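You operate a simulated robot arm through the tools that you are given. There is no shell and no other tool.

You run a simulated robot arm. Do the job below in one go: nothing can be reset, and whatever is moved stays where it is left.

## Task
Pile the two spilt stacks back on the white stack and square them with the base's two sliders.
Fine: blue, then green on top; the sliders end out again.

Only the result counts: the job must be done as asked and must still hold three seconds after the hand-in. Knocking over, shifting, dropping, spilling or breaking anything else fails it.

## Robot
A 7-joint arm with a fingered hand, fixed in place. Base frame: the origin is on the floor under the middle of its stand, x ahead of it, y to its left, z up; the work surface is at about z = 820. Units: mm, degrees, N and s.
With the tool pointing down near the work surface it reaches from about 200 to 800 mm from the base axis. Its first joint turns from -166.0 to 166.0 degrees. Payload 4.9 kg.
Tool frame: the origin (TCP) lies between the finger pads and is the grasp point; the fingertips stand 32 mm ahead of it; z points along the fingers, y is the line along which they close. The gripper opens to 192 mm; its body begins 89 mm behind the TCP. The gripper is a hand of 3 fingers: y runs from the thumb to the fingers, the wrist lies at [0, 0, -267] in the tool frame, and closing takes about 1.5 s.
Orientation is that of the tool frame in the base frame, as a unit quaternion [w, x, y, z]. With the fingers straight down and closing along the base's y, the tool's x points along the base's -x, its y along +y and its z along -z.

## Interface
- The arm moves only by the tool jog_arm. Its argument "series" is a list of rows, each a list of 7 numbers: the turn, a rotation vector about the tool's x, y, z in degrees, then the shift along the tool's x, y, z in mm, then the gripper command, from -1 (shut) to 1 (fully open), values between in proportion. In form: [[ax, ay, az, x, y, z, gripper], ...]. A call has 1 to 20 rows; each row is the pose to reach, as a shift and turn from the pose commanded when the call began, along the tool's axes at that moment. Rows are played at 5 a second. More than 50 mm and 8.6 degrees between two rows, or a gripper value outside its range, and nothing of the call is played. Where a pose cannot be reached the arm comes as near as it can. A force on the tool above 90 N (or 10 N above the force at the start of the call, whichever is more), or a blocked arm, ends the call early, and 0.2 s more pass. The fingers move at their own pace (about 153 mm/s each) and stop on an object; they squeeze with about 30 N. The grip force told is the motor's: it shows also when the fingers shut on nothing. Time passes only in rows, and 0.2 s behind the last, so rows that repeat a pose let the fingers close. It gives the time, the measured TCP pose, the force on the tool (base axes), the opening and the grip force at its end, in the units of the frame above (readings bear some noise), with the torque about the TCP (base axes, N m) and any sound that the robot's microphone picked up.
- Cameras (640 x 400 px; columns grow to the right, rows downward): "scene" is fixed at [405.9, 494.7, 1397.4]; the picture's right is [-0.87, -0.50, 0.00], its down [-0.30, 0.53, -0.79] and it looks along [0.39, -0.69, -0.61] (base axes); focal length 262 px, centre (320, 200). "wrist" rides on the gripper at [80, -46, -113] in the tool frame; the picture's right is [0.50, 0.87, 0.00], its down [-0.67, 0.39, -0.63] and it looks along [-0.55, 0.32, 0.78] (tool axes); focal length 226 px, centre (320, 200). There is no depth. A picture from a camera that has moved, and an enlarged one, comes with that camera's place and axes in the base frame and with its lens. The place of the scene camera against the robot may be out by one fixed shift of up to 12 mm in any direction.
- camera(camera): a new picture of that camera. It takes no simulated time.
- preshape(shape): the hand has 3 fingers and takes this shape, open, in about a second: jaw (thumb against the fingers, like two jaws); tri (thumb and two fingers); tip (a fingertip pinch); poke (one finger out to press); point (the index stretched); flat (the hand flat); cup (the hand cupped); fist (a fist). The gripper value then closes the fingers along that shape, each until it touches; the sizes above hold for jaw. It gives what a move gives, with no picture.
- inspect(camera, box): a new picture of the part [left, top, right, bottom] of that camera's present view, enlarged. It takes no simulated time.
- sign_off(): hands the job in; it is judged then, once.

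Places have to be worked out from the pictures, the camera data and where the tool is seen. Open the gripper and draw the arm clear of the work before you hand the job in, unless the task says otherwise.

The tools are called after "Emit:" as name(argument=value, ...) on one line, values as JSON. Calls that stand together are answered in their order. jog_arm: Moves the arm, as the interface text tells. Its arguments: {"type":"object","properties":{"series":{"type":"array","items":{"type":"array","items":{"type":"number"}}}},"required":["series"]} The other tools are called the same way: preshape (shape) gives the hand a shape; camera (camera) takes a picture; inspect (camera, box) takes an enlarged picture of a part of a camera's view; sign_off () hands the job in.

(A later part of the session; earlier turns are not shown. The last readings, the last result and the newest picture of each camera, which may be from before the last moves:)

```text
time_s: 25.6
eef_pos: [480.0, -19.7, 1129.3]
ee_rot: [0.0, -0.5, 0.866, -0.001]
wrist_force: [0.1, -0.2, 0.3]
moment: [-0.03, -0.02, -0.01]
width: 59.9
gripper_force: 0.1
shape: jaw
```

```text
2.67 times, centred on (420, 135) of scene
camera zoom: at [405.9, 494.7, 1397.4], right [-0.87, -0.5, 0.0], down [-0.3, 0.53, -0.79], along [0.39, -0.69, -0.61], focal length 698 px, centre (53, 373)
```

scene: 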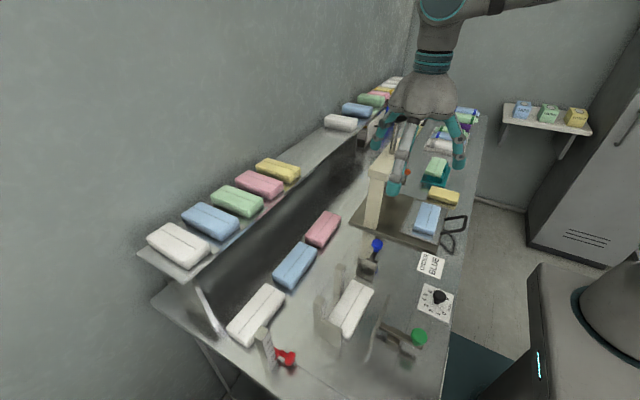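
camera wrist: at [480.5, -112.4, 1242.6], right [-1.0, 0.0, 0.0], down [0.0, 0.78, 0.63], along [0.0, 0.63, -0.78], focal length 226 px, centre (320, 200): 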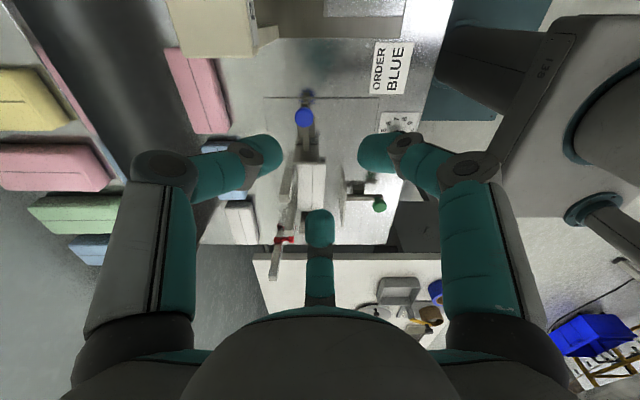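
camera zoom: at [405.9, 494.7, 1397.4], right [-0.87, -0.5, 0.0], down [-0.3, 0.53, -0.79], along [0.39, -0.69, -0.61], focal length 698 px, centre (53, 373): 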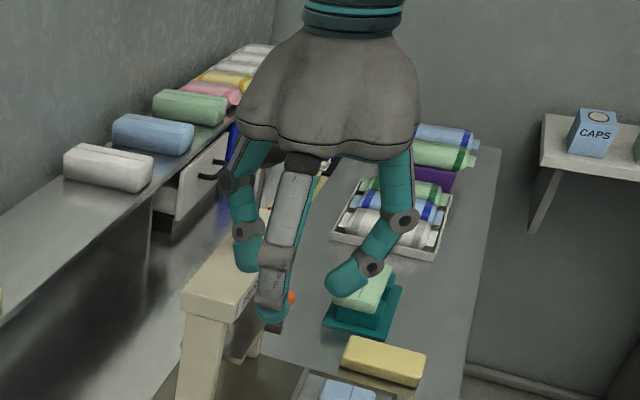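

In "jaw" the three fingers close radially like a chuck (thumb at tool -y, fingers at about ±30° of +y). I look at the "tri" and "tip" shapes too, in free air.

Emit:
preshape(shape="tri")

Emit:
camera(camera="wrist")

Emit:
inspect(camera="scene", box=[340, 60, 500, 210])

```text
time_s: 26.5
eef_pos: [480.0, -18.7, 1130.3]
ee_rot: [0.0, -0.5, 0.866, 0.0]
wrist_force: [-0.2, 0.0, 0.4]
moment: [0.0, 0.0, 0.03]
width: 192.1
gripper_force: 0.2
shape: tri
```

```text
taken
camera wrist: at [480.5, -112.4, 1242.6], right [-1.0, 0.0, 0.0], down [0.0, 0.78, 0.63], along [0.0, 0.63, -0.78], focal length 226 px, centre (320, 200)
```

wrist: 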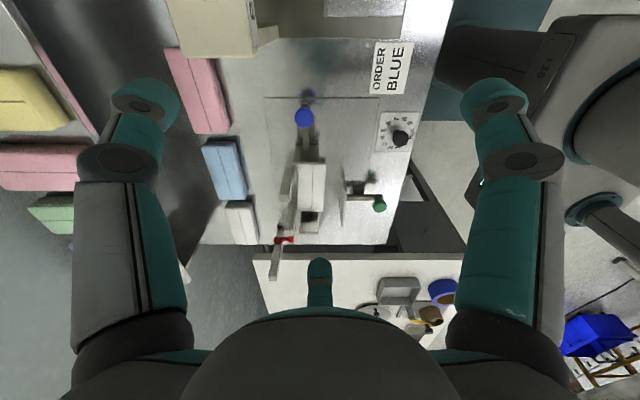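

```text
2.67 times, centred on (420, 135) of scene
camera zoom: at [405.9, 494.7, 1397.4], right [-0.87, -0.5, 0.0], down [-0.3, 0.53, -0.79], along [0.39, -0.69, -0.61], focal length 698 px, centre (53, 373)
```

zoom: 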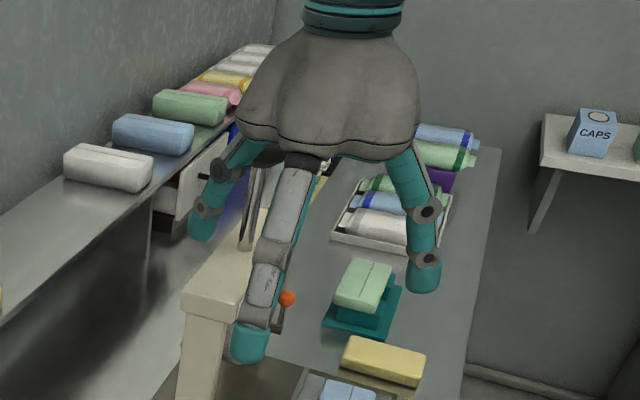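

Tri looks identical when open; I check how it closes.

Emit:
jog_arm(series=[[0, 0, 0, 0, 0, 0, -0.38], [0, 0, 0, 0, 0, 0, -0.38], [0, 0, 0, 0, 0, 0, -0.38], [0, 0, 0, 0, 0, 0, -0.38], [0, 0, 0, 0, 0, 0, -0.38], [0, 0, 0, 0, 0, 0, -0.38]])

Emit:
camera(camera="wrist")

Emit:
preshape(shape="tip")

Emit:
camera(camera="wrist")

Emit:
inspect(camera="scene", box=[340, 60, 500, 210])

```text
time_s: 27.9
eef_pos: [480.6, -18.7, 1130.2]
ee_rot: [0.0, -0.499, 0.866, 0.0]
wrist_force: [-0.1, 0.3, 0.5]
moment: [0.02, 0.0, -0.01]
width: 60.0
gripper_force: 0.0
shape: tri
```

```text
taken
camera wrist: at [480.5, -112.4, 1242.6], right [-1.0, 0.0, 0.0], down [0.0, 0.78, 0.63], along [0.0, 0.63, -0.78], focal length 226 px, centre (320, 200)
```

wrist: 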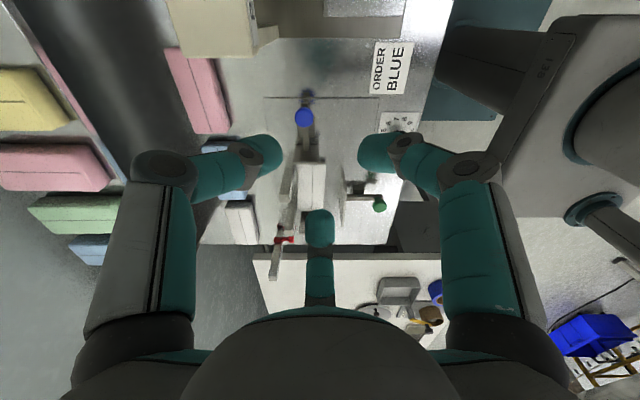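

```text
time_s: 28.8
eef_pos: [478.9, -18.5, 1129.8]
ee_rot: [0.0, -0.5, 0.866, 0.0]
wrist_force: [0.2, -0.3, 0.6]
moment: [-0.01, 0.01, 0.01]
width: 192.1
gripper_force: 0.0
shape: tip
```

```text
taken
camera wrist: at [480.5, -112.4, 1242.6], right [-1.0, 0.0, 0.0], down [0.0, 0.78, 0.63], along [0.0, 0.63, -0.78], focal length 226 px, centre (320, 200)
```

wrist: 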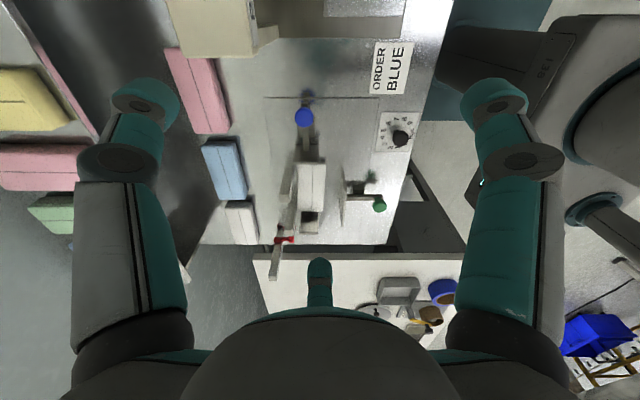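

```text
2.67 times, centred on (420, 135) of scene
camera zoom: at [405.9, 494.7, 1397.4], right [-0.87, -0.5, 0.0], down [-0.3, 0.53, -0.79], along [0.39, -0.69, -0.61], focal length 698 px, centre (53, 373)
```

zoom: 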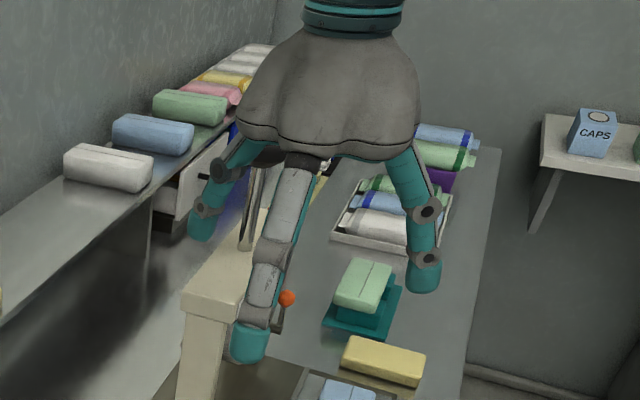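

All shapes share the same open form, so I keep "jaw". I set it to about the grasp opening (~85 mm) and look closely at the tip geometry relative to the TCP.

Emit:
preshape(shape="jaw")

Emit:
jog_arm(series=[[0, 0, 0, 0, 0, 0, -0.115], [0, 0, 0, 0, 0, 0, -0.115], [0, 0, 0, 0, 0, 0, -0.115], [0, 0, 0, 0, 0, 0, -0.115], [0, 0, 0, 0, 0, 0, -0.115]])

Emit:
inspect(camera="scene", box=[360, 90, 472, 202])

Emit:
inspect(camera="wrist", box=[190, 80, 450, 260])

```text
time_s: 29.7
eef_pos: [480.0, -19.7, 1130.4]
ee_rot: [0.0, -0.501, 0.866, 0.0]
wrist_force: [0.3, 0.4, 0.5]
moment: [0.01, 0.03, 0.0]
width: 191.9
gripper_force: 0.0
shape: jaw
```

```text
time_s: 30.9
eef_pos: [479.6, -19.0, 1131.4]
ee_rot: [0.0, -0.501, 0.866, 0.0]
wrist_force: [-0.2, 0.0, 1.0]
moment: [0.01, 0.02, -0.03]
width: 85.0
gripper_force: 0.1
shape: jaw
```

```text
3.57 times, centred on (416, 146) of scene
camera zoom: at [405.9, 494.7, 1397.4], right [-0.87, -0.5, 0.0], down [-0.3, 0.53, -0.79], along [0.39, -0.69, -0.61], focal length 935 px, centre (-23, 393)
```

zoom: 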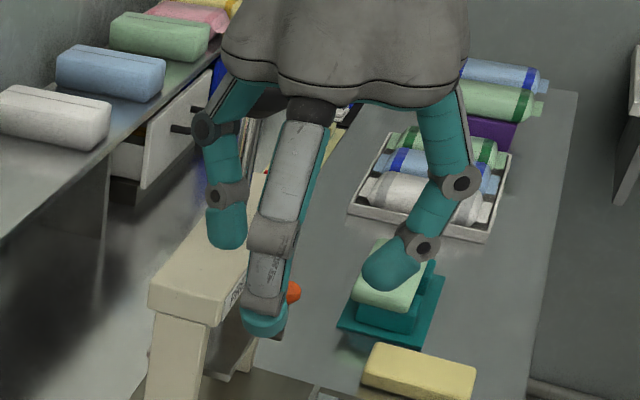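

```text
2.22 times, centred on (320, 170) of wrist
camera zoom: at [480.5, -112.4, 1242.6], right [-1.0, 0.0, 0.0], down [0.0, 0.78, 0.63], along [0.0, 0.63, -0.78], focal length 502 px, centre (320, 267)
```

zoom: 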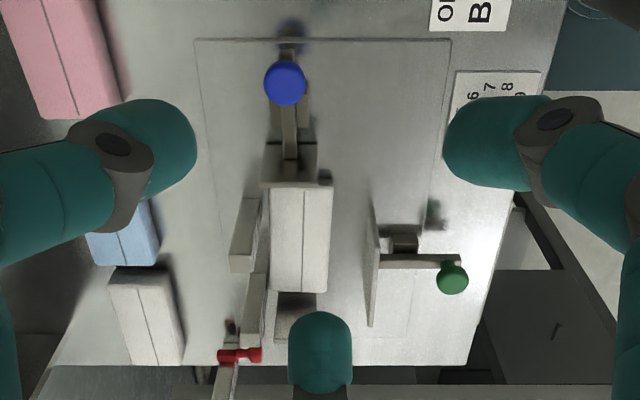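

At ~85 mm opening the tips tilt inward, reaching about 30 mm below the TCP with a tip radius of ~13 mm. Now I go above the press tray with the tool turned to θ=+90° (thumb on -x side, between the tray's handle bars) and look down.

Emit:
jog_arm(series=[[0, 0, 8, 4, -0.4, -20, -0.115], [0, 0, 16, 8, -0.8, -40, -0.115], [0, 0, 24, 16, -1.6, -60, -0.115], [0, 0, 32, 28, -2.8, -80, -0.115], [0, 0, 40, 40, -4, -100, -0.115], [0, 0, 48, 52, -5.2, -110, -0.115], [0, 0, 56, 64, -6.4, -120, -0.115], [0, 0, 64, 76, -7.6, -120, -0.115], [0, 0, 72, 88, -8.8, -120, -0.115], [0, 0, 80, 100, -10, -120, -0.115], [0, 0, 88, 112, -11.2, -120, -0.115], [0, 0, 96, 124, -12.4, -120, -0.115], [0, 0, 104, 136, -13.6, -120, -0.115], [0, 0, 112, 148, -14.8, -120, -0.115], [0, 0, 120, 160, -16, -120, -0.115], [0, 0, 128, 170, -17, -120, -0.115], [0, 0, 136, 180, -18, -120, -0.115], [0, 0, 144, 188, -18.7, -120, -0.115], [0, 0, 150, 193.3, -19.2, -120, -0.115], [0, 0, 150, 193.3, -19.2, -120, -0.115]])

Emit:
camera(camera="wrist")

Emit:
inspect(camera="wrist", box=[200, 40, 440, 190])

```text
time_s: 35.1
eef_pos: [400.1, -198.1, 1250.3]
ee_rot: [0.0, 0.708, 0.707, 0.0]
wrist_force: [0.2, 0.2, -0.6]
moment: [0.01, -0.03, 0.02]
width: 85.5
gripper_force: 0.1
shape: jaw
```

```text
taken
camera wrist: at [354.8, -118.8, 1362.8], right [0.87, 0.5, 0.0], down [0.39, -0.67, 0.63], along [0.32, -0.55, -0.78], focal length 226 px, centre (320, 200)
```

wrist: 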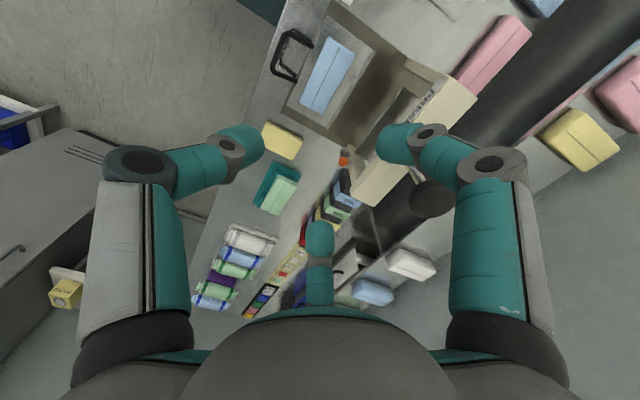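

```text
2.67 times, centred on (320, 115) of wrist
camera zoom: at [354.8, -118.8, 1362.8], right [0.87, 0.5, 0.0], down [0.39, -0.67, 0.63], along [0.32, -0.55, -0.78], focal length 603 px, centre (320, 427)
```

zoom: 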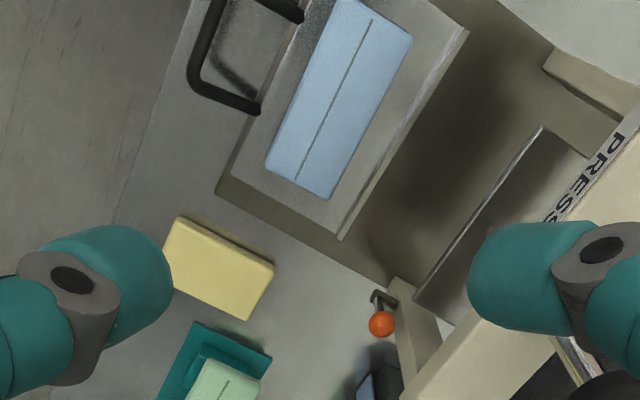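

Emit:
inspect(camera="wrist", box=[270, 25, 382, 135])

Emit:
inspect(camera="wrist", box=[240, 150, 320, 225])

Emit:
inspect(camera="wrist", box=[330, 50, 442, 170])

```text
3.64 times, centred on (326, 80) of wrist
camera zoom: at [354.8, -118.8, 1362.8], right [0.87, 0.5, 0.0], down [0.39, -0.67, 0.63], along [0.32, -0.55, -0.78], focal length 822 px, centre (298, 636)
```

zoom: 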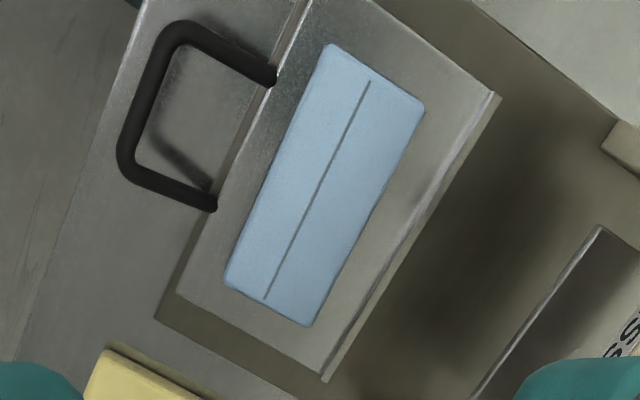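

```text
5.33 times, centred on (280, 188) of wrist
camera zoom: at [354.8, -118.8, 1362.8], right [0.87, 0.5, 0.0], down [0.39, -0.67, 0.63], along [0.32, -0.55, -0.78], focal length 1206 px, centre (533, 267)
```

zoom: 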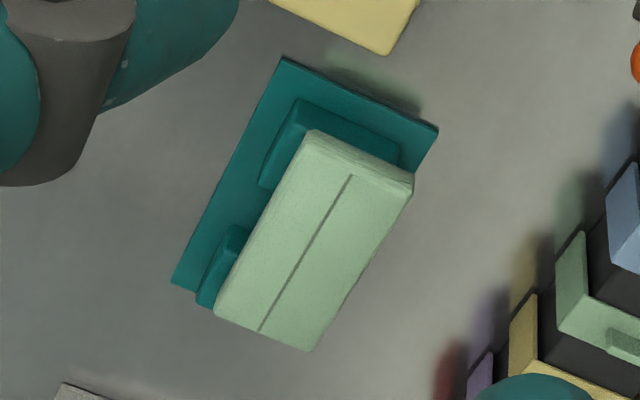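

```text
3.33 times, centred on (386, 110) of wrist
camera zoom: at [354.8, -118.8, 1362.8], right [0.87, 0.5, 0.0], down [0.39, -0.67, 0.63], along [0.32, -0.55, -0.78], focal length 754 px, centre (100, 500)
```

zoom: 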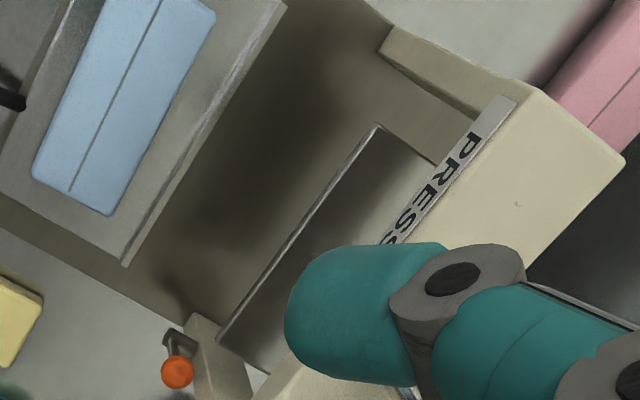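

Triangulated: blue top centre ≈ (412, -199, 858), yaw ≈ +2.6°; tray floor ≈ 835; green top centre ≈ (448, -522, 866). The handle bars leave a thumb corridor around y = -198. I descend part-way over blue (to z≈960), aligned to its yaw, with a 110 mm opening, and check.

Emit:
jog_arm(series=[[0, 0, -1.3, 0, 13, 20, 0.146], [0, 0, -2.6, -0.4, 26.4, 40, 0.146], [0, 0, -2.6, -0.4, 26.4, 80, 0.146], [0, 0, -2.6, -0.4, 26.4, 120, 0.146], [0, 0, -2.6, -0.4, 26.4, 160, 0.146], [0, 0, -2.6, -0.4, 26.4, 200, 0.146], [0, 0, -2.6, -0.4, 26.4, 240, 0.146], [0, 0, -2.6, -0.4, 26.4, 275, 0.146], [0, 0, -2.6, -0.4, 26.4, 290, 0.146], [0, 0, -2.6, -0.4, 26.4, 290, 0.146]])

Emit:
camera(camera="wrist")

Emit:
inspect(camera="scene", box=[340, 80, 500, 260])

```text
time_s: 37.3
eef_pos: [426.5, -196.9, 961.4]
ee_rot: [0.0, 0.69, 0.723, 0.001]
wrist_force: [0.1, 0.0, -0.3]
moment: [-0.02, 0.0, 0.0]
width: 109.7
gripper_force: 0.1
shape: jaw
```

```text
taken
camera wrist: at [377.7, -121.0, 1073.7], right [0.84, 0.54, 0.0], down [0.42, -0.65, 0.63], along [0.34, -0.53, -0.78], focal length 226 px, centre (320, 200)
```

wrist: 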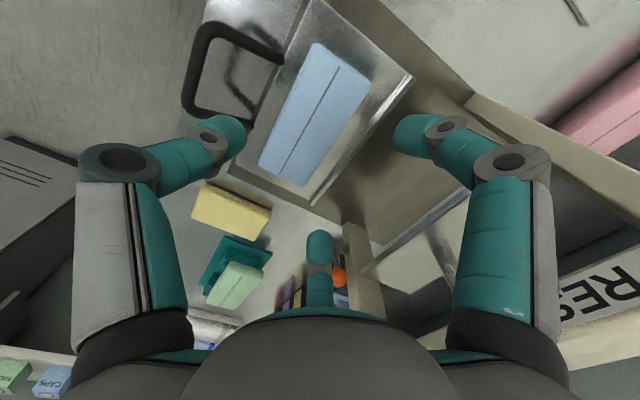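

```text
2.22 times, centred on (420, 170) of scene
camera zoom: at [405.9, 494.7, 1397.4], right [-0.87, -0.5, 0.0], down [-0.3, 0.53, -0.79], along [0.39, -0.69, -0.61], focal length 582 px, centre (98, 267)
```

zoom: 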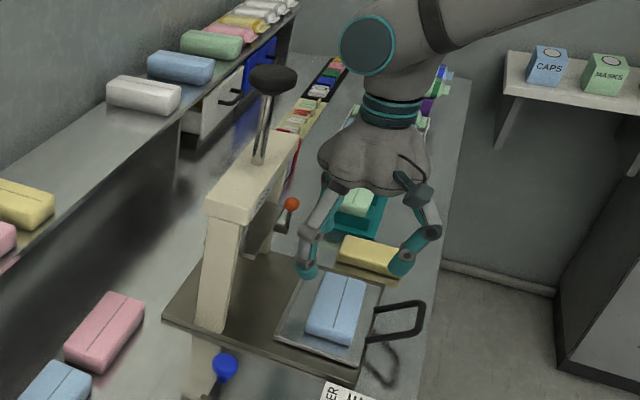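

Emit:
inspect(camera="wrist", box=[170, 20, 450, 240])

Emit:
inspect(camera="wrist", box=[240, 30, 400, 210])

```text
1.82 times, centred on (310, 130) of wrist
camera zoom: at [377.7, -121.0, 1073.7], right [0.84, 0.54, 0.0], down [0.42, -0.65, 0.63], along [0.34, -0.53, -0.78], focal length 411 px, centre (338, 327)
```

zoom: 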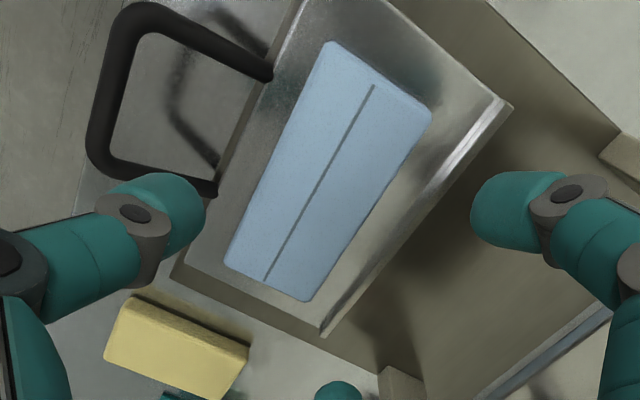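

```text
2.22 times, centred on (320, 120) of wrist
camera zoom: at [377.7, -121.0, 1073.7], right [0.84, 0.54, 0.0], down [0.42, -0.65, 0.63], along [0.34, -0.53, -0.78], focal length 502 px, centre (320, 378)
```

zoom: 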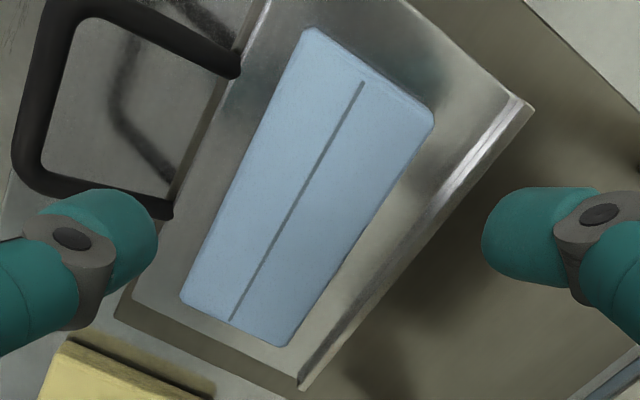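

Blue confirmed at (411, -200), yaw 2.6°, top ≈ 858; the hand is aligned. I descend further to z≈900 and check the thumb against the handle.

Emit:
jog_arm(series=[[0, 0, 0, 0, 0, 25, 0.146], [0, 0, 0, 0, 0, 45, 0.146], [0, 0, 0, 0, 0, 60, 0.146], [0, 0, 0, 0, 0, 60, 0.146]])

Emit:
camera(camera="wrist")

Emit:
inspect(camera="scene", box=[370, 140, 490, 260])

```text
time_s: 38.3
eef_pos: [427.6, -196.5, 901.4]
ee_rot: [0.001, 0.691, 0.723, 0.001]
wrist_force: [0.0, 0.7, 0.2]
moment: [0.01, -0.03, 0.02]
width: 109.3
gripper_force: 0.0
shape: jaw
```

```text
taken
camera wrist: at [377.7, -121.4, 1013.2], right [0.84, 0.54, 0.0], down [0.42, -0.65, 0.63], along [0.34, -0.53, -0.78], focal length 226 px, centre (320, 200)
```

wrist: 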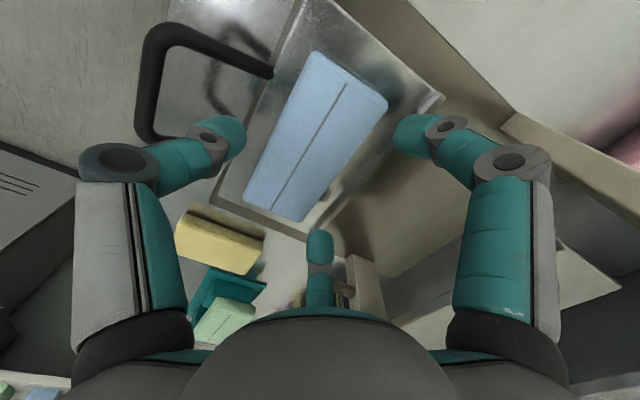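

```text
3.33 times, centred on (430, 200) of scene
camera zoom: at [405.9, 494.7, 1397.4], right [-0.87, -0.5, 0.0], down [-0.3, 0.53, -0.79], along [0.39, -0.69, -0.61], focal length 873 px, centre (-47, 200)
```

zoom: 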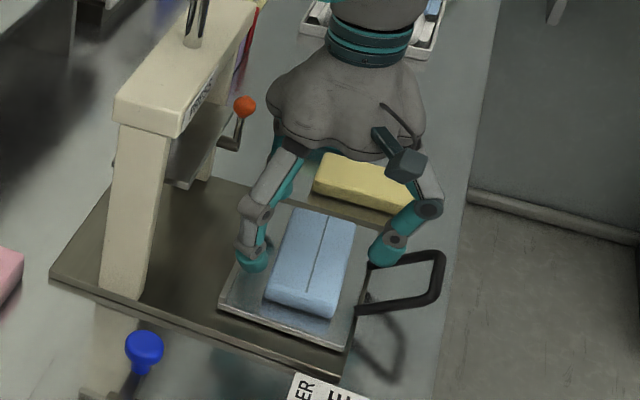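

The thumb is heading between the two handle bars. I go down the last ~34 mm in small steps, watching the force.

Emit:
jog_arm(series=[[0, 0, 0, 0, 0, 10, 0.146], [0, 0, 0, 0, 0, 18, 0.146], [0, 0, 0, 0, 0, 25, 0.146], [0, 0, 0, 0, 0, 30, 0.146], [0, 0, 0, 0, 0, 33, 0.146], [0, 0, 0, 0, 0, 33, 0.146]])

Emit:
camera(camera="wrist")

Emit:
inspect(camera="scene", box=[370, 140, 490, 260])

```text
time_s: 39.7
eef_pos: [430.5, -197.6, 871.6]
ee_rot: [0.004, 0.69, 0.724, 0.002]
wrist_force: [0.1, 0.7, 43.0]
moment: [0.38, -1.29, -0.04]
width: 109.6
gripper_force: 0.0
shape: jaw
```

```text
taken
camera wrist: at [379.8, -121.4, 982.9], right [0.84, 0.54, 0.01], down [0.41, -0.65, 0.64], along [0.35, -0.53, -0.77], focal length 226 px, centre (320, 200)
```

wrist: 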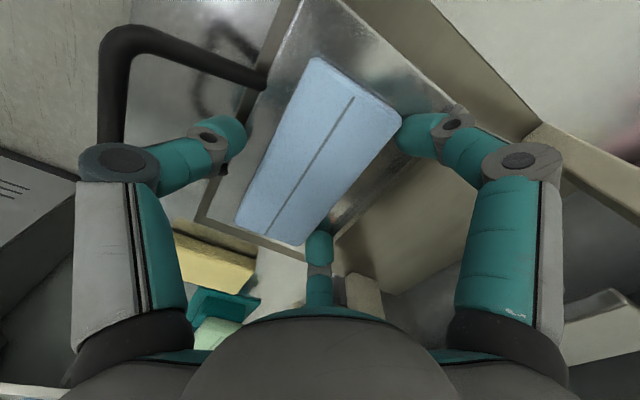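

```text
3.33 times, centred on (430, 200) of scene
camera zoom: at [405.9, 494.7, 1397.4], right [-0.87, -0.5, 0.0], down [-0.3, 0.53, -0.79], along [0.39, -0.69, -0.61], focal length 873 px, centre (-47, 200)
```

zoom: 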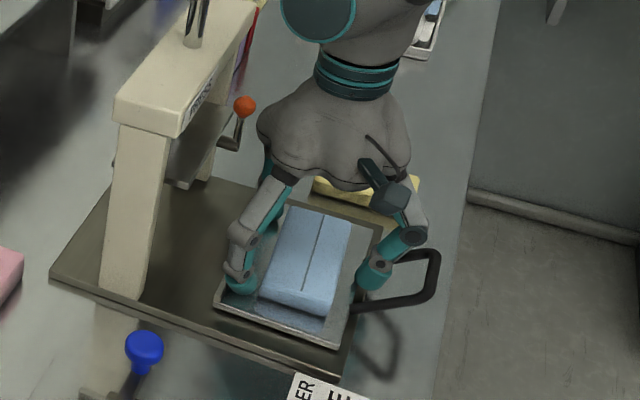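

The fingertips reached the tray floor (43 N push, contact at the +x fingers; at this opening the tips hang ~39 mm below the TCP). I back up 8 mm at once to unload, and then narrow the hand, which lifts the tips.

Emit:
jog_arm(series=[[0, 0, 0, 0, 0, -5, 0.146], [0, 0, 0, 0, 0, -8, 0.146], [0, 0, 0, 0, 0, -8, 0.0], [0, 0, 0, 0, 0, -8, -0.03], [0, 0, 0, 0, 0, -8, -0.03]])

Emit:
camera(camera="wrist")

Emit:
inspect(camera="wrist", box=[190, 40, 440, 260])

```text
time_s: 40.9
eef_pos: [426.3, -196.6, 874.8]
ee_rot: [-0.002, 0.69, 0.723, 0.0]
wrist_force: [0.6, 0.0, 0.2]
moment: [-0.02, -0.02, -0.01]
width: 93.8
gripper_force: 0.0
shape: jaw
```

```text
taken
camera wrist: at [377.1, -120.5, 987.1], right [0.84, 0.54, 0.0], down [0.42, -0.65, 0.63], along [0.34, -0.53, -0.78], focal length 226 px, centre (320, 200)
```

wrist: 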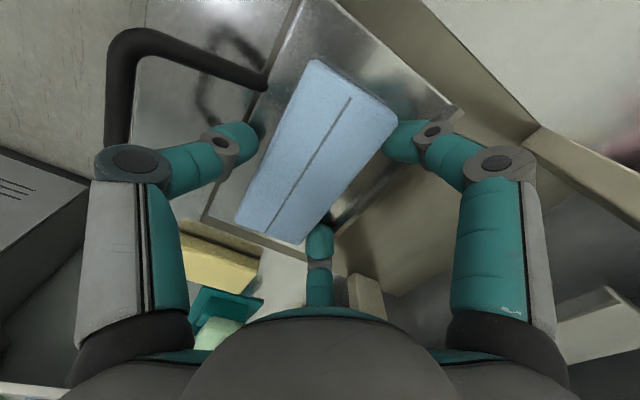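

```text
1.82 times, centred on (315, 150) of wrist
camera zoom: at [377.1, -120.5, 987.1], right [0.84, 0.54, 0.0], down [0.42, -0.65, 0.63], along [0.34, -0.53, -0.78], focal length 411 px, centre (329, 291)
```

zoom: 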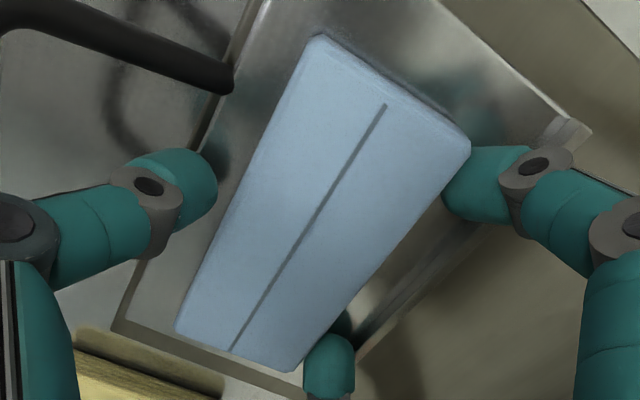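

Unloaded again, nothing displaced visibly. Fingers sit close on the +x side and the thumb has a gap, so I shift slightly (+x, -y), lower ~4 mm and close on the blue stack.

Emit:
jog_arm(series=[[0, 0, 0, -1.5, 3, 0, -0.03], [0, 0, 0, -2.5, 4, 2, -0.03], [0, 0, 0, -2.5, 4, 4.5, -0.03], [0, 0, 0, -2.5, 4, 4.5, -0.2], [0, 0, 0, -2.5, 4, 4.5, -0.4], [0, 0, 0, -2.5, 4, 4.5, -0.6], [0, 0, 0, -2.5, 4, 4.5, -0.6], [0, 0, 0, -2.5, 4, 4.5, -0.6]])

Emit:
inspect(camera="wrist", box=[190, 40, 440, 260])

Emit:
inspect(camera="scene", box=[370, 140, 490, 260])

```text
time_s: 42.7
eef_pos: [430.7, -199.9, 872.3]
ee_rot: [0.002, 0.69, 0.724, 0.0]
wrist_force: [0.5, 0.2, 26.5]
moment: [-0.09, 1.35, -0.03]
width: 64.4
gripper_force: 30.2
shape: jaw
```

```text
1.82 times, centred on (315, 150) of wrist
camera zoom: at [382.4, -123.5, 984.7], right [0.84, 0.54, 0.0], down [0.42, -0.65, 0.63], along [0.34, -0.53, -0.77], focal length 411 px, centre (329, 291)
```

zoom: 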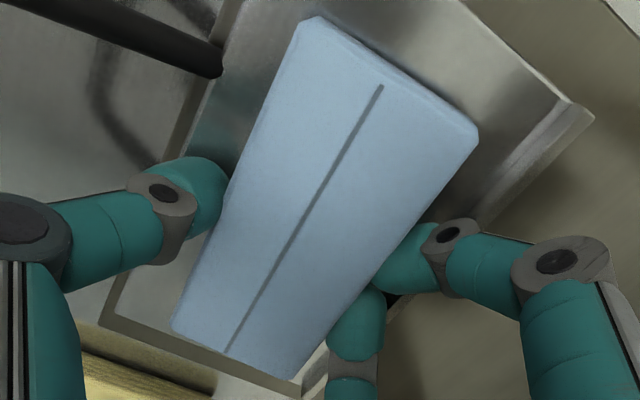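

```text
3.33 times, centred on (430, 200) of scene
camera zoom: at [405.9, 494.7, 1397.4], right [-0.87, -0.5, 0.0], down [-0.3, 0.53, -0.79], along [0.39, -0.69, -0.61], focal length 873 px, centre (-47, 200)
```

zoom: 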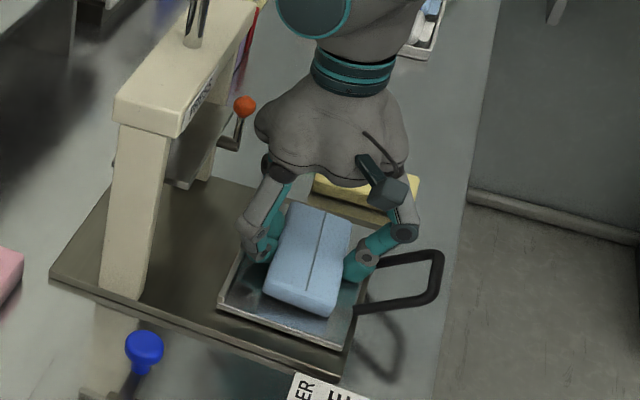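

The hand has closed with 30 N on the blue stack (fingers slid together near its middle). I lift gently 15 mm and check that it follows.

Emit:
jog_arm(series=[[0, 0, 0, 0, 0, -3, -0.6], [0, 0, 0, 0, 0, -6, -0.6], [0, 0, 0, 0, 0, -10, -0.6], [0, 0, 0, 0, 0, -15, -0.6], [0, 0, 0, 0, 0, -15, -0.6]])

Emit:
inspect(camera="wrist", box=[190, 40, 440, 260])

Emit:
inspect(camera="scene", box=[370, 140, 490, 260])

```text
time_s: 43.9
eef_pos: [430.4, -198.4, 886.2]
ee_rot: [0.0, 0.69, 0.724, 0.0]
wrist_force: [-0.1, 0.5, 0.0]
moment: [-0.01, 0.0, -0.01]
width: 63.2
gripper_force: 30.5
shape: jaw
```

```text
1.82 times, centred on (315, 150) of wrist
camera zoom: at [381.7, -123.8, 998.5], right [0.84, 0.54, 0.0], down [0.42, -0.65, 0.63], along [0.34, -0.53, -0.78], focal length 411 px, centre (329, 291)
```

zoom: 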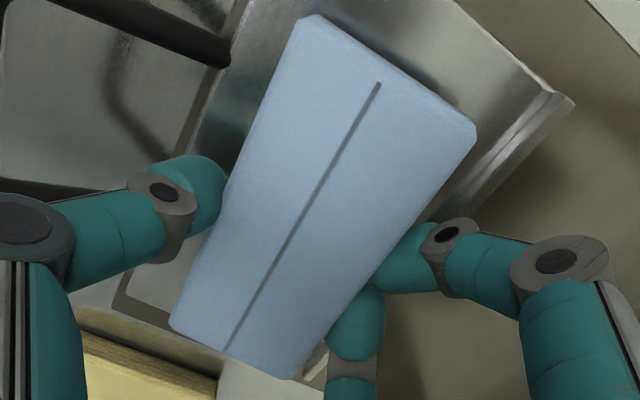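

```text
3.33 times, centred on (430, 200) of scene
camera zoom: at [405.9, 494.7, 1397.4], right [-0.87, -0.5, 0.0], down [-0.3, 0.53, -0.79], along [0.39, -0.69, -0.61], focal length 873 px, centre (-47, 200)
```

zoom: 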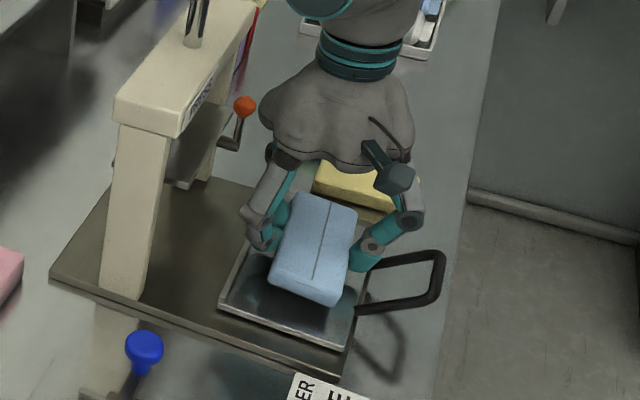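

The blue stack is held; in the tool frame its centre is about (2, -19), top ~12 mm below TCP. I lift straight up to z≈1010, then back away from the press.

Emit:
jog_arm(series=[[0, 0, 0, 0, 0, -25, -0.6], [0, 0, 0, 0, 0, -50, -0.6], [0, 0, 0, 0, 0, -75, -0.6], [0, 0, 0, 0, 0, -100, -0.6], [0, 0, 0, 0, 0, -125, -0.6], [0, 0, 0, 0, -20, -130, -0.6], [0, 0, 0, 20, -40, -130, -0.6], [0, 0, 0, 45, -55, -130, -0.6], [0, 0, 0, 75, -60, -130, -0.6], [0, 0, 0, 110, -60, -130, -0.6], [0, 0, 0, 145, -60, -130, -0.6], [0, 0, 0, 180, -60, -130, -0.6], [0, 0, 0, 180, -60, -130, -0.6]])

Emit:
camera(camera="wrist")

Emit:
camera(camera="scene")

```text
time_s: 46.7
eef_pos: [363.1, -20.8, 1016.9]
ee_rot: [0.0, 0.691, 0.723, 0.0]
wrist_force: [-0.5, 0.3, 0.0]
moment: [0.02, 0.01, -0.01]
width: 63.1
gripper_force: 30.2
shape: jaw
```

```text
taken
camera wrist: at [314.1, 55.1, 1128.8], right [0.84, 0.54, 0.0], down [0.42, -0.65, 0.63], along [0.34, -0.53, -0.78], focal length 226 px, centre (320, 200)
```

wrist: 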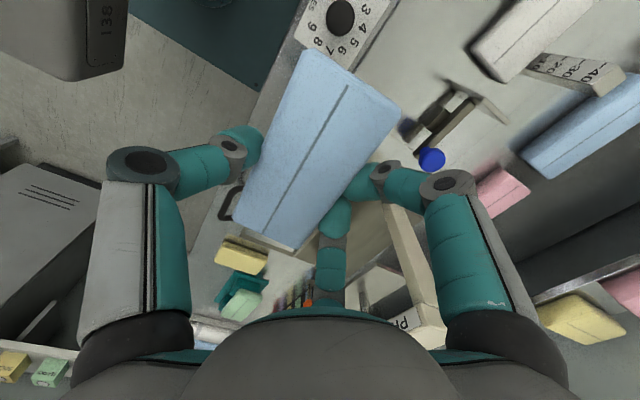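

```text
taken
```

scene: 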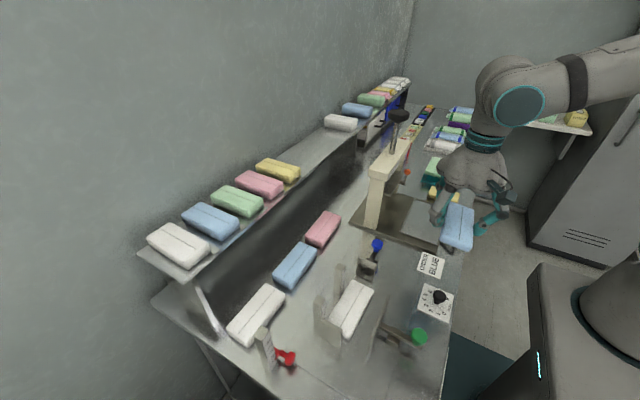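

Blue is carried safely. I turn the wrist by -176° in two steps so the thumb ends on the +x (post) side for placing; first half now.

Emit:
jog_arm(series=[[0, 0, -8, 7, 2, 0, -0.6], [0, 0, -16, 14, 4, 0, -0.6], [0, 0, -24, 21, 6, 0, -0.6], [0, 0, -32, 28, 8, 0, -0.6], [0, 0, -40, 36, 11, 0, -0.6], [0, 0, -48, 43, 13, 0, -0.6], [0, 0, -56, 50, 15, 0, -0.6], [0, 0, -64, 57, 17, 0, -0.6], [0, 0, -72, 64, 19, 0, -0.6], [0, 0, -80, 72, 21, 0, -0.6], [0, 0, -88.1, 79, 23.6, 0, -0.6], [0, 0, -88.1, 79, 23.6, 0, -0.6]])

Emit:
jog_arm(series=[[0, 0, -8, 0, 0, 0, -0.6], [0, 0, -16, 0, 0, 0, -0.6], [0, 0, -24, 0, 0, 0, -0.6], [0, 0, -32, 0, 0, 0, -0.6], [0, 0, -40, 0, 0, 0, -0.6], [0, 0, -48, 0, 0, 0, -0.6], [0, 0, -56, 0, 0, 0, -0.6], [0, 0, -64, 0, 0, 0, -0.6], [0, 0, -72, 0, 0, 0, -0.6], [0, 0, -80, 0, 0, 0, -0.6], [0, 0, -88.1, 0, 0, 0, -0.6], [0, 0, -88.1, 0, 0, 0, -0.6]])

Emit:
camera(camera="wrist")

Emit:
camera(camera="scene")

```text
time_s: 49.3
eef_pos: [382.1, 57.4, 1015.9]
ee_rot: [0.0, -0.008, 1.0, 0.0]
wrist_force: [-0.9, -0.4, -0.6]
moment: [0.0, 0.02, 0.05]
width: 63.0
gripper_force: 29.8
shape: jaw
```

```text
time_s: 51.9
eef_pos: [382.0, 58.2, 1016.4]
ee_rot: [0.0, -0.701, 0.713, 0.0]
wrist_force: [0.8, 0.3, 0.0]
moment: [-0.02, 0.02, 0.01]
width: 62.8
gripper_force: 30.2
shape: jaw
```

```text
taken
camera wrist: at [427.6, -24.0, 1128.6], right [-0.88, -0.48, 0.0], down [-0.38, 0.68, 0.63], along [-0.31, 0.55, -0.78], focal length 226 px, centre (320, 200)
```

wrist: 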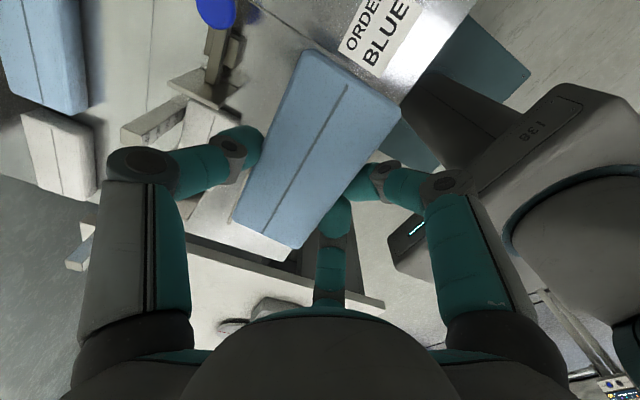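

```text
taken
```

scene: 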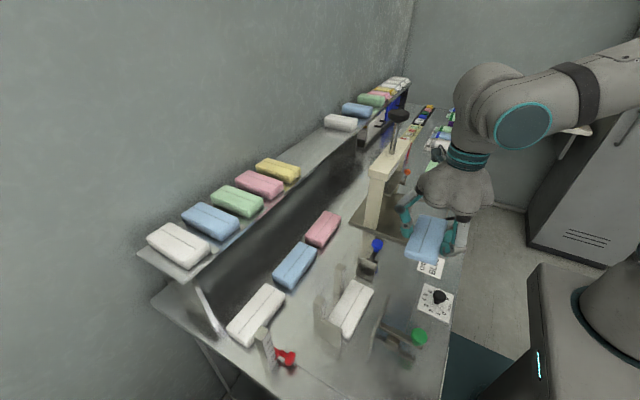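

Emit:
inspect(camera="wrist", box=[190, 30, 440, 260])

Emit:
inspect(camera="scene", box=[370, 150, 490, 280])

```text
1.74 times, centred on (315, 145) of wrist
camera zoom: at [427.6, -24.0, 1128.6], right [-0.88, -0.48, 0.0], down [-0.38, 0.68, 0.63], along [-0.31, 0.55, -0.78], focal length 393 px, centre (329, 296)
```

zoom: 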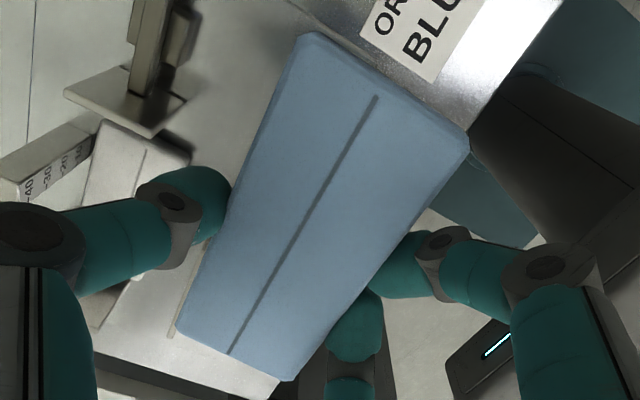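

```text
3.08 times, centred on (430, 215) of scene
camera zoom: at [405.9, 494.7, 1397.4], right [-0.87, -0.5, 0.0], down [-0.3, 0.53, -0.79], along [0.39, -0.69, -0.61], focal length 806 px, centre (-18, 154)
```

zoom: 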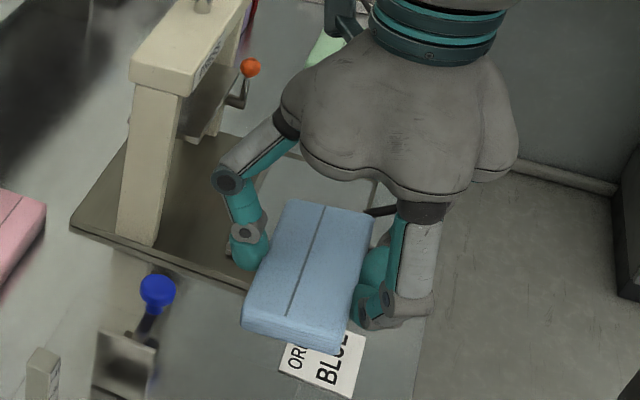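

Hold is stable; the stack sits 19.7 mm to the thumb side. I move over the base aiming to put blue's centre at about (505, 190), staying high first.

Emit:
jog_arm(series=[[0, 0, 0, -34, -25, 0, -0.6], [0, 0, 0, -68, -51, 0, -0.6], [0, 0, 0, -102, -76, 0, -0.6], [0, 0, 0, -135.4, -101.2, 0, -0.6], [0, 0, 0, -135.4, -101.2, 30, -0.6], [0, 0, 0, -135.4, -101.2, 60, -0.6], [0, 0, 0, -135.4, -101.2, 75, -0.6], [0, 0, 0, -135.4, -101.2, 75, -0.6]])

Emit:
camera(camera="wrist")

Emit:
inspect(camera="scene", box=[290, 200, 460, 370])

```text
time_s: 53.7
eef_pos: [485.9, 190.3, 941.0]
ee_rot: [0.001, -0.699, 0.715, 0.001]
wrist_force: [-0.7, -0.3, 0.4]
moment: [-0.03, 0.03, -0.01]
width: 62.8
gripper_force: 30.1
shape: jaw
```

```text
taken
camera wrist: at [531.1, 109.1, 1052.8], right [-0.88, -0.48, 0.0], down [-0.37, 0.68, 0.63], along [-0.3, 0.55, -0.78], focal length 226 px, centre (320, 200)
```

wrist: 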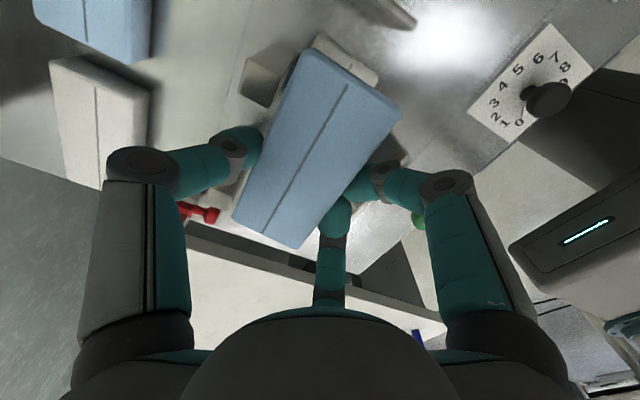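

```text
2.35 times, centred on (375, 285) of scene
camera zoom: at [405.9, 494.7, 1397.4], right [-0.87, -0.5, 0.0], down [-0.3, 0.53, -0.79], along [0.39, -0.69, -0.61], focal length 616 px, centre (191, 0)
```

zoom: 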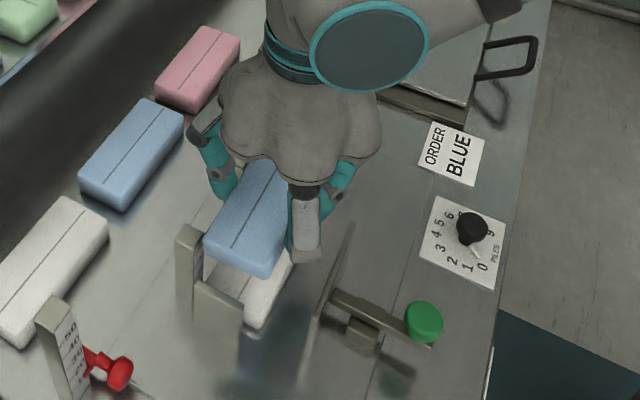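

Alignment over the white stack looks right. I lower to about 12 mm above the expected contact.

Emit:
jog_arm(series=[[0, 0, 0, 0, 0, 12, -0.6], [0, 0, 0, 0, 0, 25, -0.6], [0, 0, 0, 0, 0, 37, -0.6], [0, 0, 0, 0, 0, 48, -0.6], [0, 0, 0, 0, 0, 52, -0.6], [0, 0, 0, 0, 0, 52, -0.6]])

Emit:
inspect(camera="scene", box=[310, 230, 430, 350])

Emit:
inspect(camera="wrist", box=[190, 20, 440, 260])

```text
time_s: 55.1
eef_pos: [486.6, 191.7, 888.2]
ee_rot: [0.0, -0.7, 0.714, 0.0]
wrist_force: [1.0, 0.1, 0.0]
moment: [-0.01, 0.02, -0.06]
width: 63.0
gripper_force: 30.2
shape: jaw
```

```text
3.33 times, centred on (370, 290) of scene
camera zoom: at [405.9, 494.7, 1397.4], right [-0.87, -0.5, 0.0], down [-0.3, 0.53, -0.79], along [0.39, -0.69, -0.61], focal length 873 px, centre (153, -100)
```

zoom: 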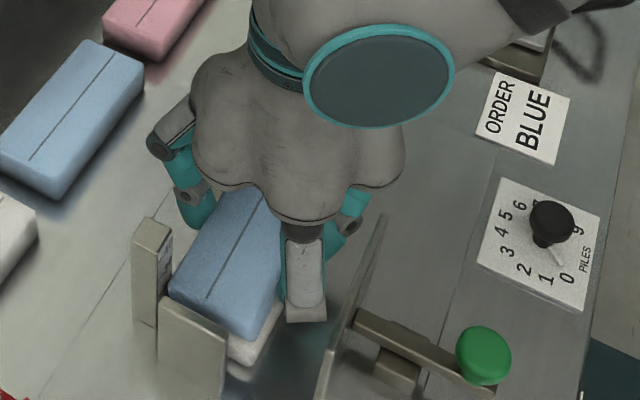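

```text
1.67 times, centred on (315, 140) of wrist
camera zoom: at [531.5, 109.4, 1001.3], right [-0.88, -0.48, 0.0], down [-0.37, 0.68, 0.63], along [-0.3, 0.55, -0.78], focal length 377 px, centre (328, 300)
```

zoom: 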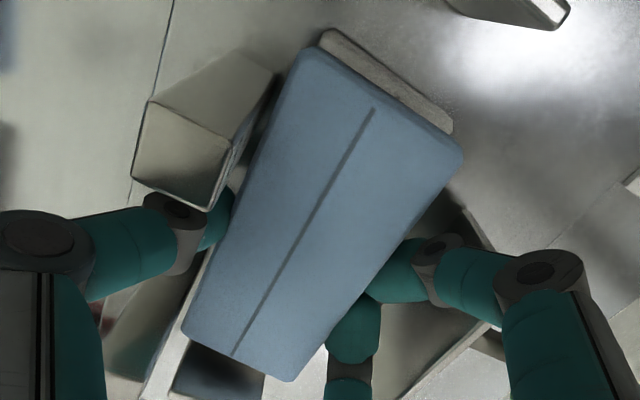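

Clear on all sides. I lower in small increments until the touch shows in the force.

Emit:
jog_arm(series=[[0, 0, 0, 0, 0, 3, -0.6], [0, 0, 0, 0, 0, 6, -0.6], [0, 0, 0, 0, 0, 7, -0.6], [0, 0, 0, 0, 0, 7, -0.6]])

Emit:
jog_arm(series=[[0, 0, 0, 0, 0, 1, -0.6], [0, 0, 0, 0, 0, 2, -0.6], [0, 0, 0, 0, 0, 2, -0.6]])

```text
time_s: 56.1
eef_pos: [487.0, 191.2, 881.5]
ee_rot: [0.0, -0.7, 0.714, 0.0]
wrist_force: [0.6, -0.8, -0.1]
moment: [0.0, -0.04, 0.01]
width: 63.2
gripper_force: 30.4
shape: jaw
```

```text
time_s: 56.9
eef_pos: [486.0, 191.4, 881.0]
ee_rot: [0.0, -0.7, 0.714, 0.0]
wrist_force: [0.2, 0.0, -0.3]
moment: [-0.02, 0.02, -0.01]
width: 63.1
gripper_force: 30.0
shape: jaw
```

No contact yet; another 2 mm steps.

Emit:
jog_arm(series=[[0, 0, 0, 0, 0, 1, -0.6], [0, 0, 0, 0, 0, 2, -0.6], [0, 0, 0, 0, 0, 2, -0.6]])

Emit:
inspect(camera="scene", box=[310, 250, 410, 350])

```text
time_s: 57.7
eef_pos: [486.8, 191.3, 878.3]
ee_rot: [0.0, -0.7, 0.714, 0.0]
wrist_force: [-0.2, -0.3, 2.2]
moment: [-0.03, -0.1, 0.03]
width: 63.1
gripper_force: 30.0
shape: jaw
```

```text
4.00 times, centred on (360, 300) of scene
camera zoom: at [405.9, 494.7, 1397.4], right [-0.87, -0.5, 0.0], down [-0.3, 0.53, -0.79], along [0.39, -0.69, -0.61], focal length 1048 px, centre (160, -200)
```

zoom: 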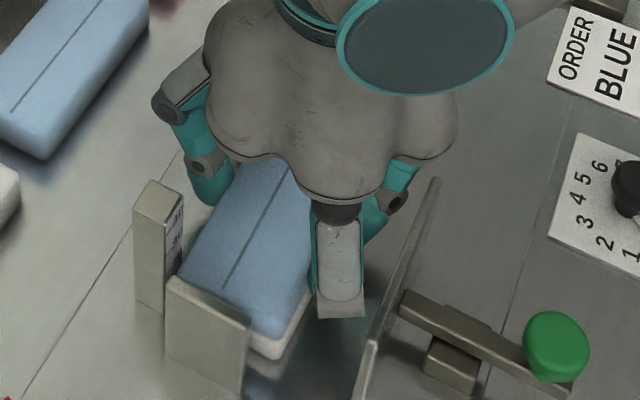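

Touch begins (2 N) at z≈878. I press 1 mm more, then open a bit to w≈104 to release without touching the green slider plate.

Emit:
jog_arm(series=[[0, 0, 0, 0, 0, 1, -0.6], [0, 0, 0, 0, 0, 1, -0.6], [0, 0, 0, 0, 0, 1, -0.3], [0, 0, 0, 0, 0, 1, -0.1], [0, 0, 0, 0, 0, 1, 0.03], [0, 0, 0, 0, 0, 1, 0.083], [0, 0, 0, 0, 0, 1, 0.083], [0, 0, 0, 0, 0, 1, 0.083]])

Emit:
inspect(camera="scene", box=[310, 250, 410, 350])

Emit:
inspect(camera="wrist", box=[190, 20, 440, 260])

```text
time_s: 59.5
eef_pos: [487.1, 191.9, 877.6]
ee_rot: [0.0, -0.7, 0.714, 0.0]
wrist_force: [0.1, 0.5, 0.2]
moment: [0.02, -0.01, 0.03]
width: 103.2
gripper_force: 0.1
shape: jaw
```

```text
4.00 times, centred on (360, 300) of scene
camera zoom: at [405.9, 494.7, 1397.4], right [-0.87, -0.5, 0.0], down [-0.3, 0.53, -0.79], along [0.39, -0.69, -0.61], focal length 1048 px, centre (160, -200)
```

zoom: 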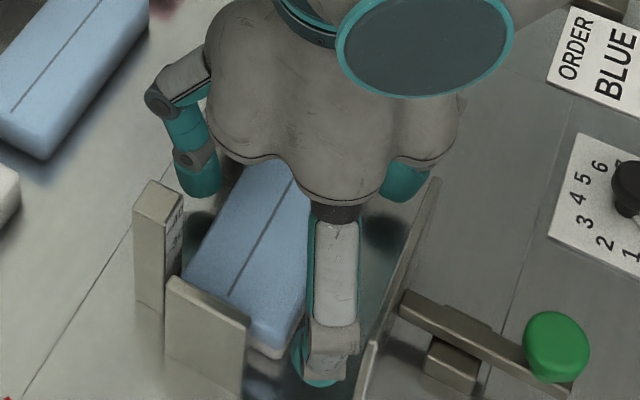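

```text
1.67 times, centred on (315, 140) of wrist
camera zoom: at [531.4, 109.1, 989.7], right [-0.88, -0.48, 0.0], down [-0.37, 0.68, 0.63], along [-0.3, 0.55, -0.78], focal length 377 px, centre (328, 300)
```

zoom: 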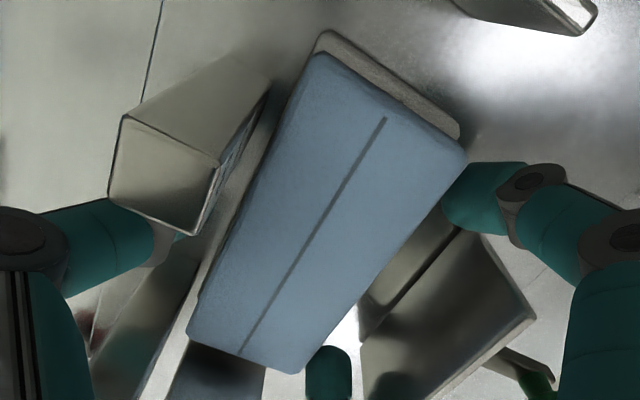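

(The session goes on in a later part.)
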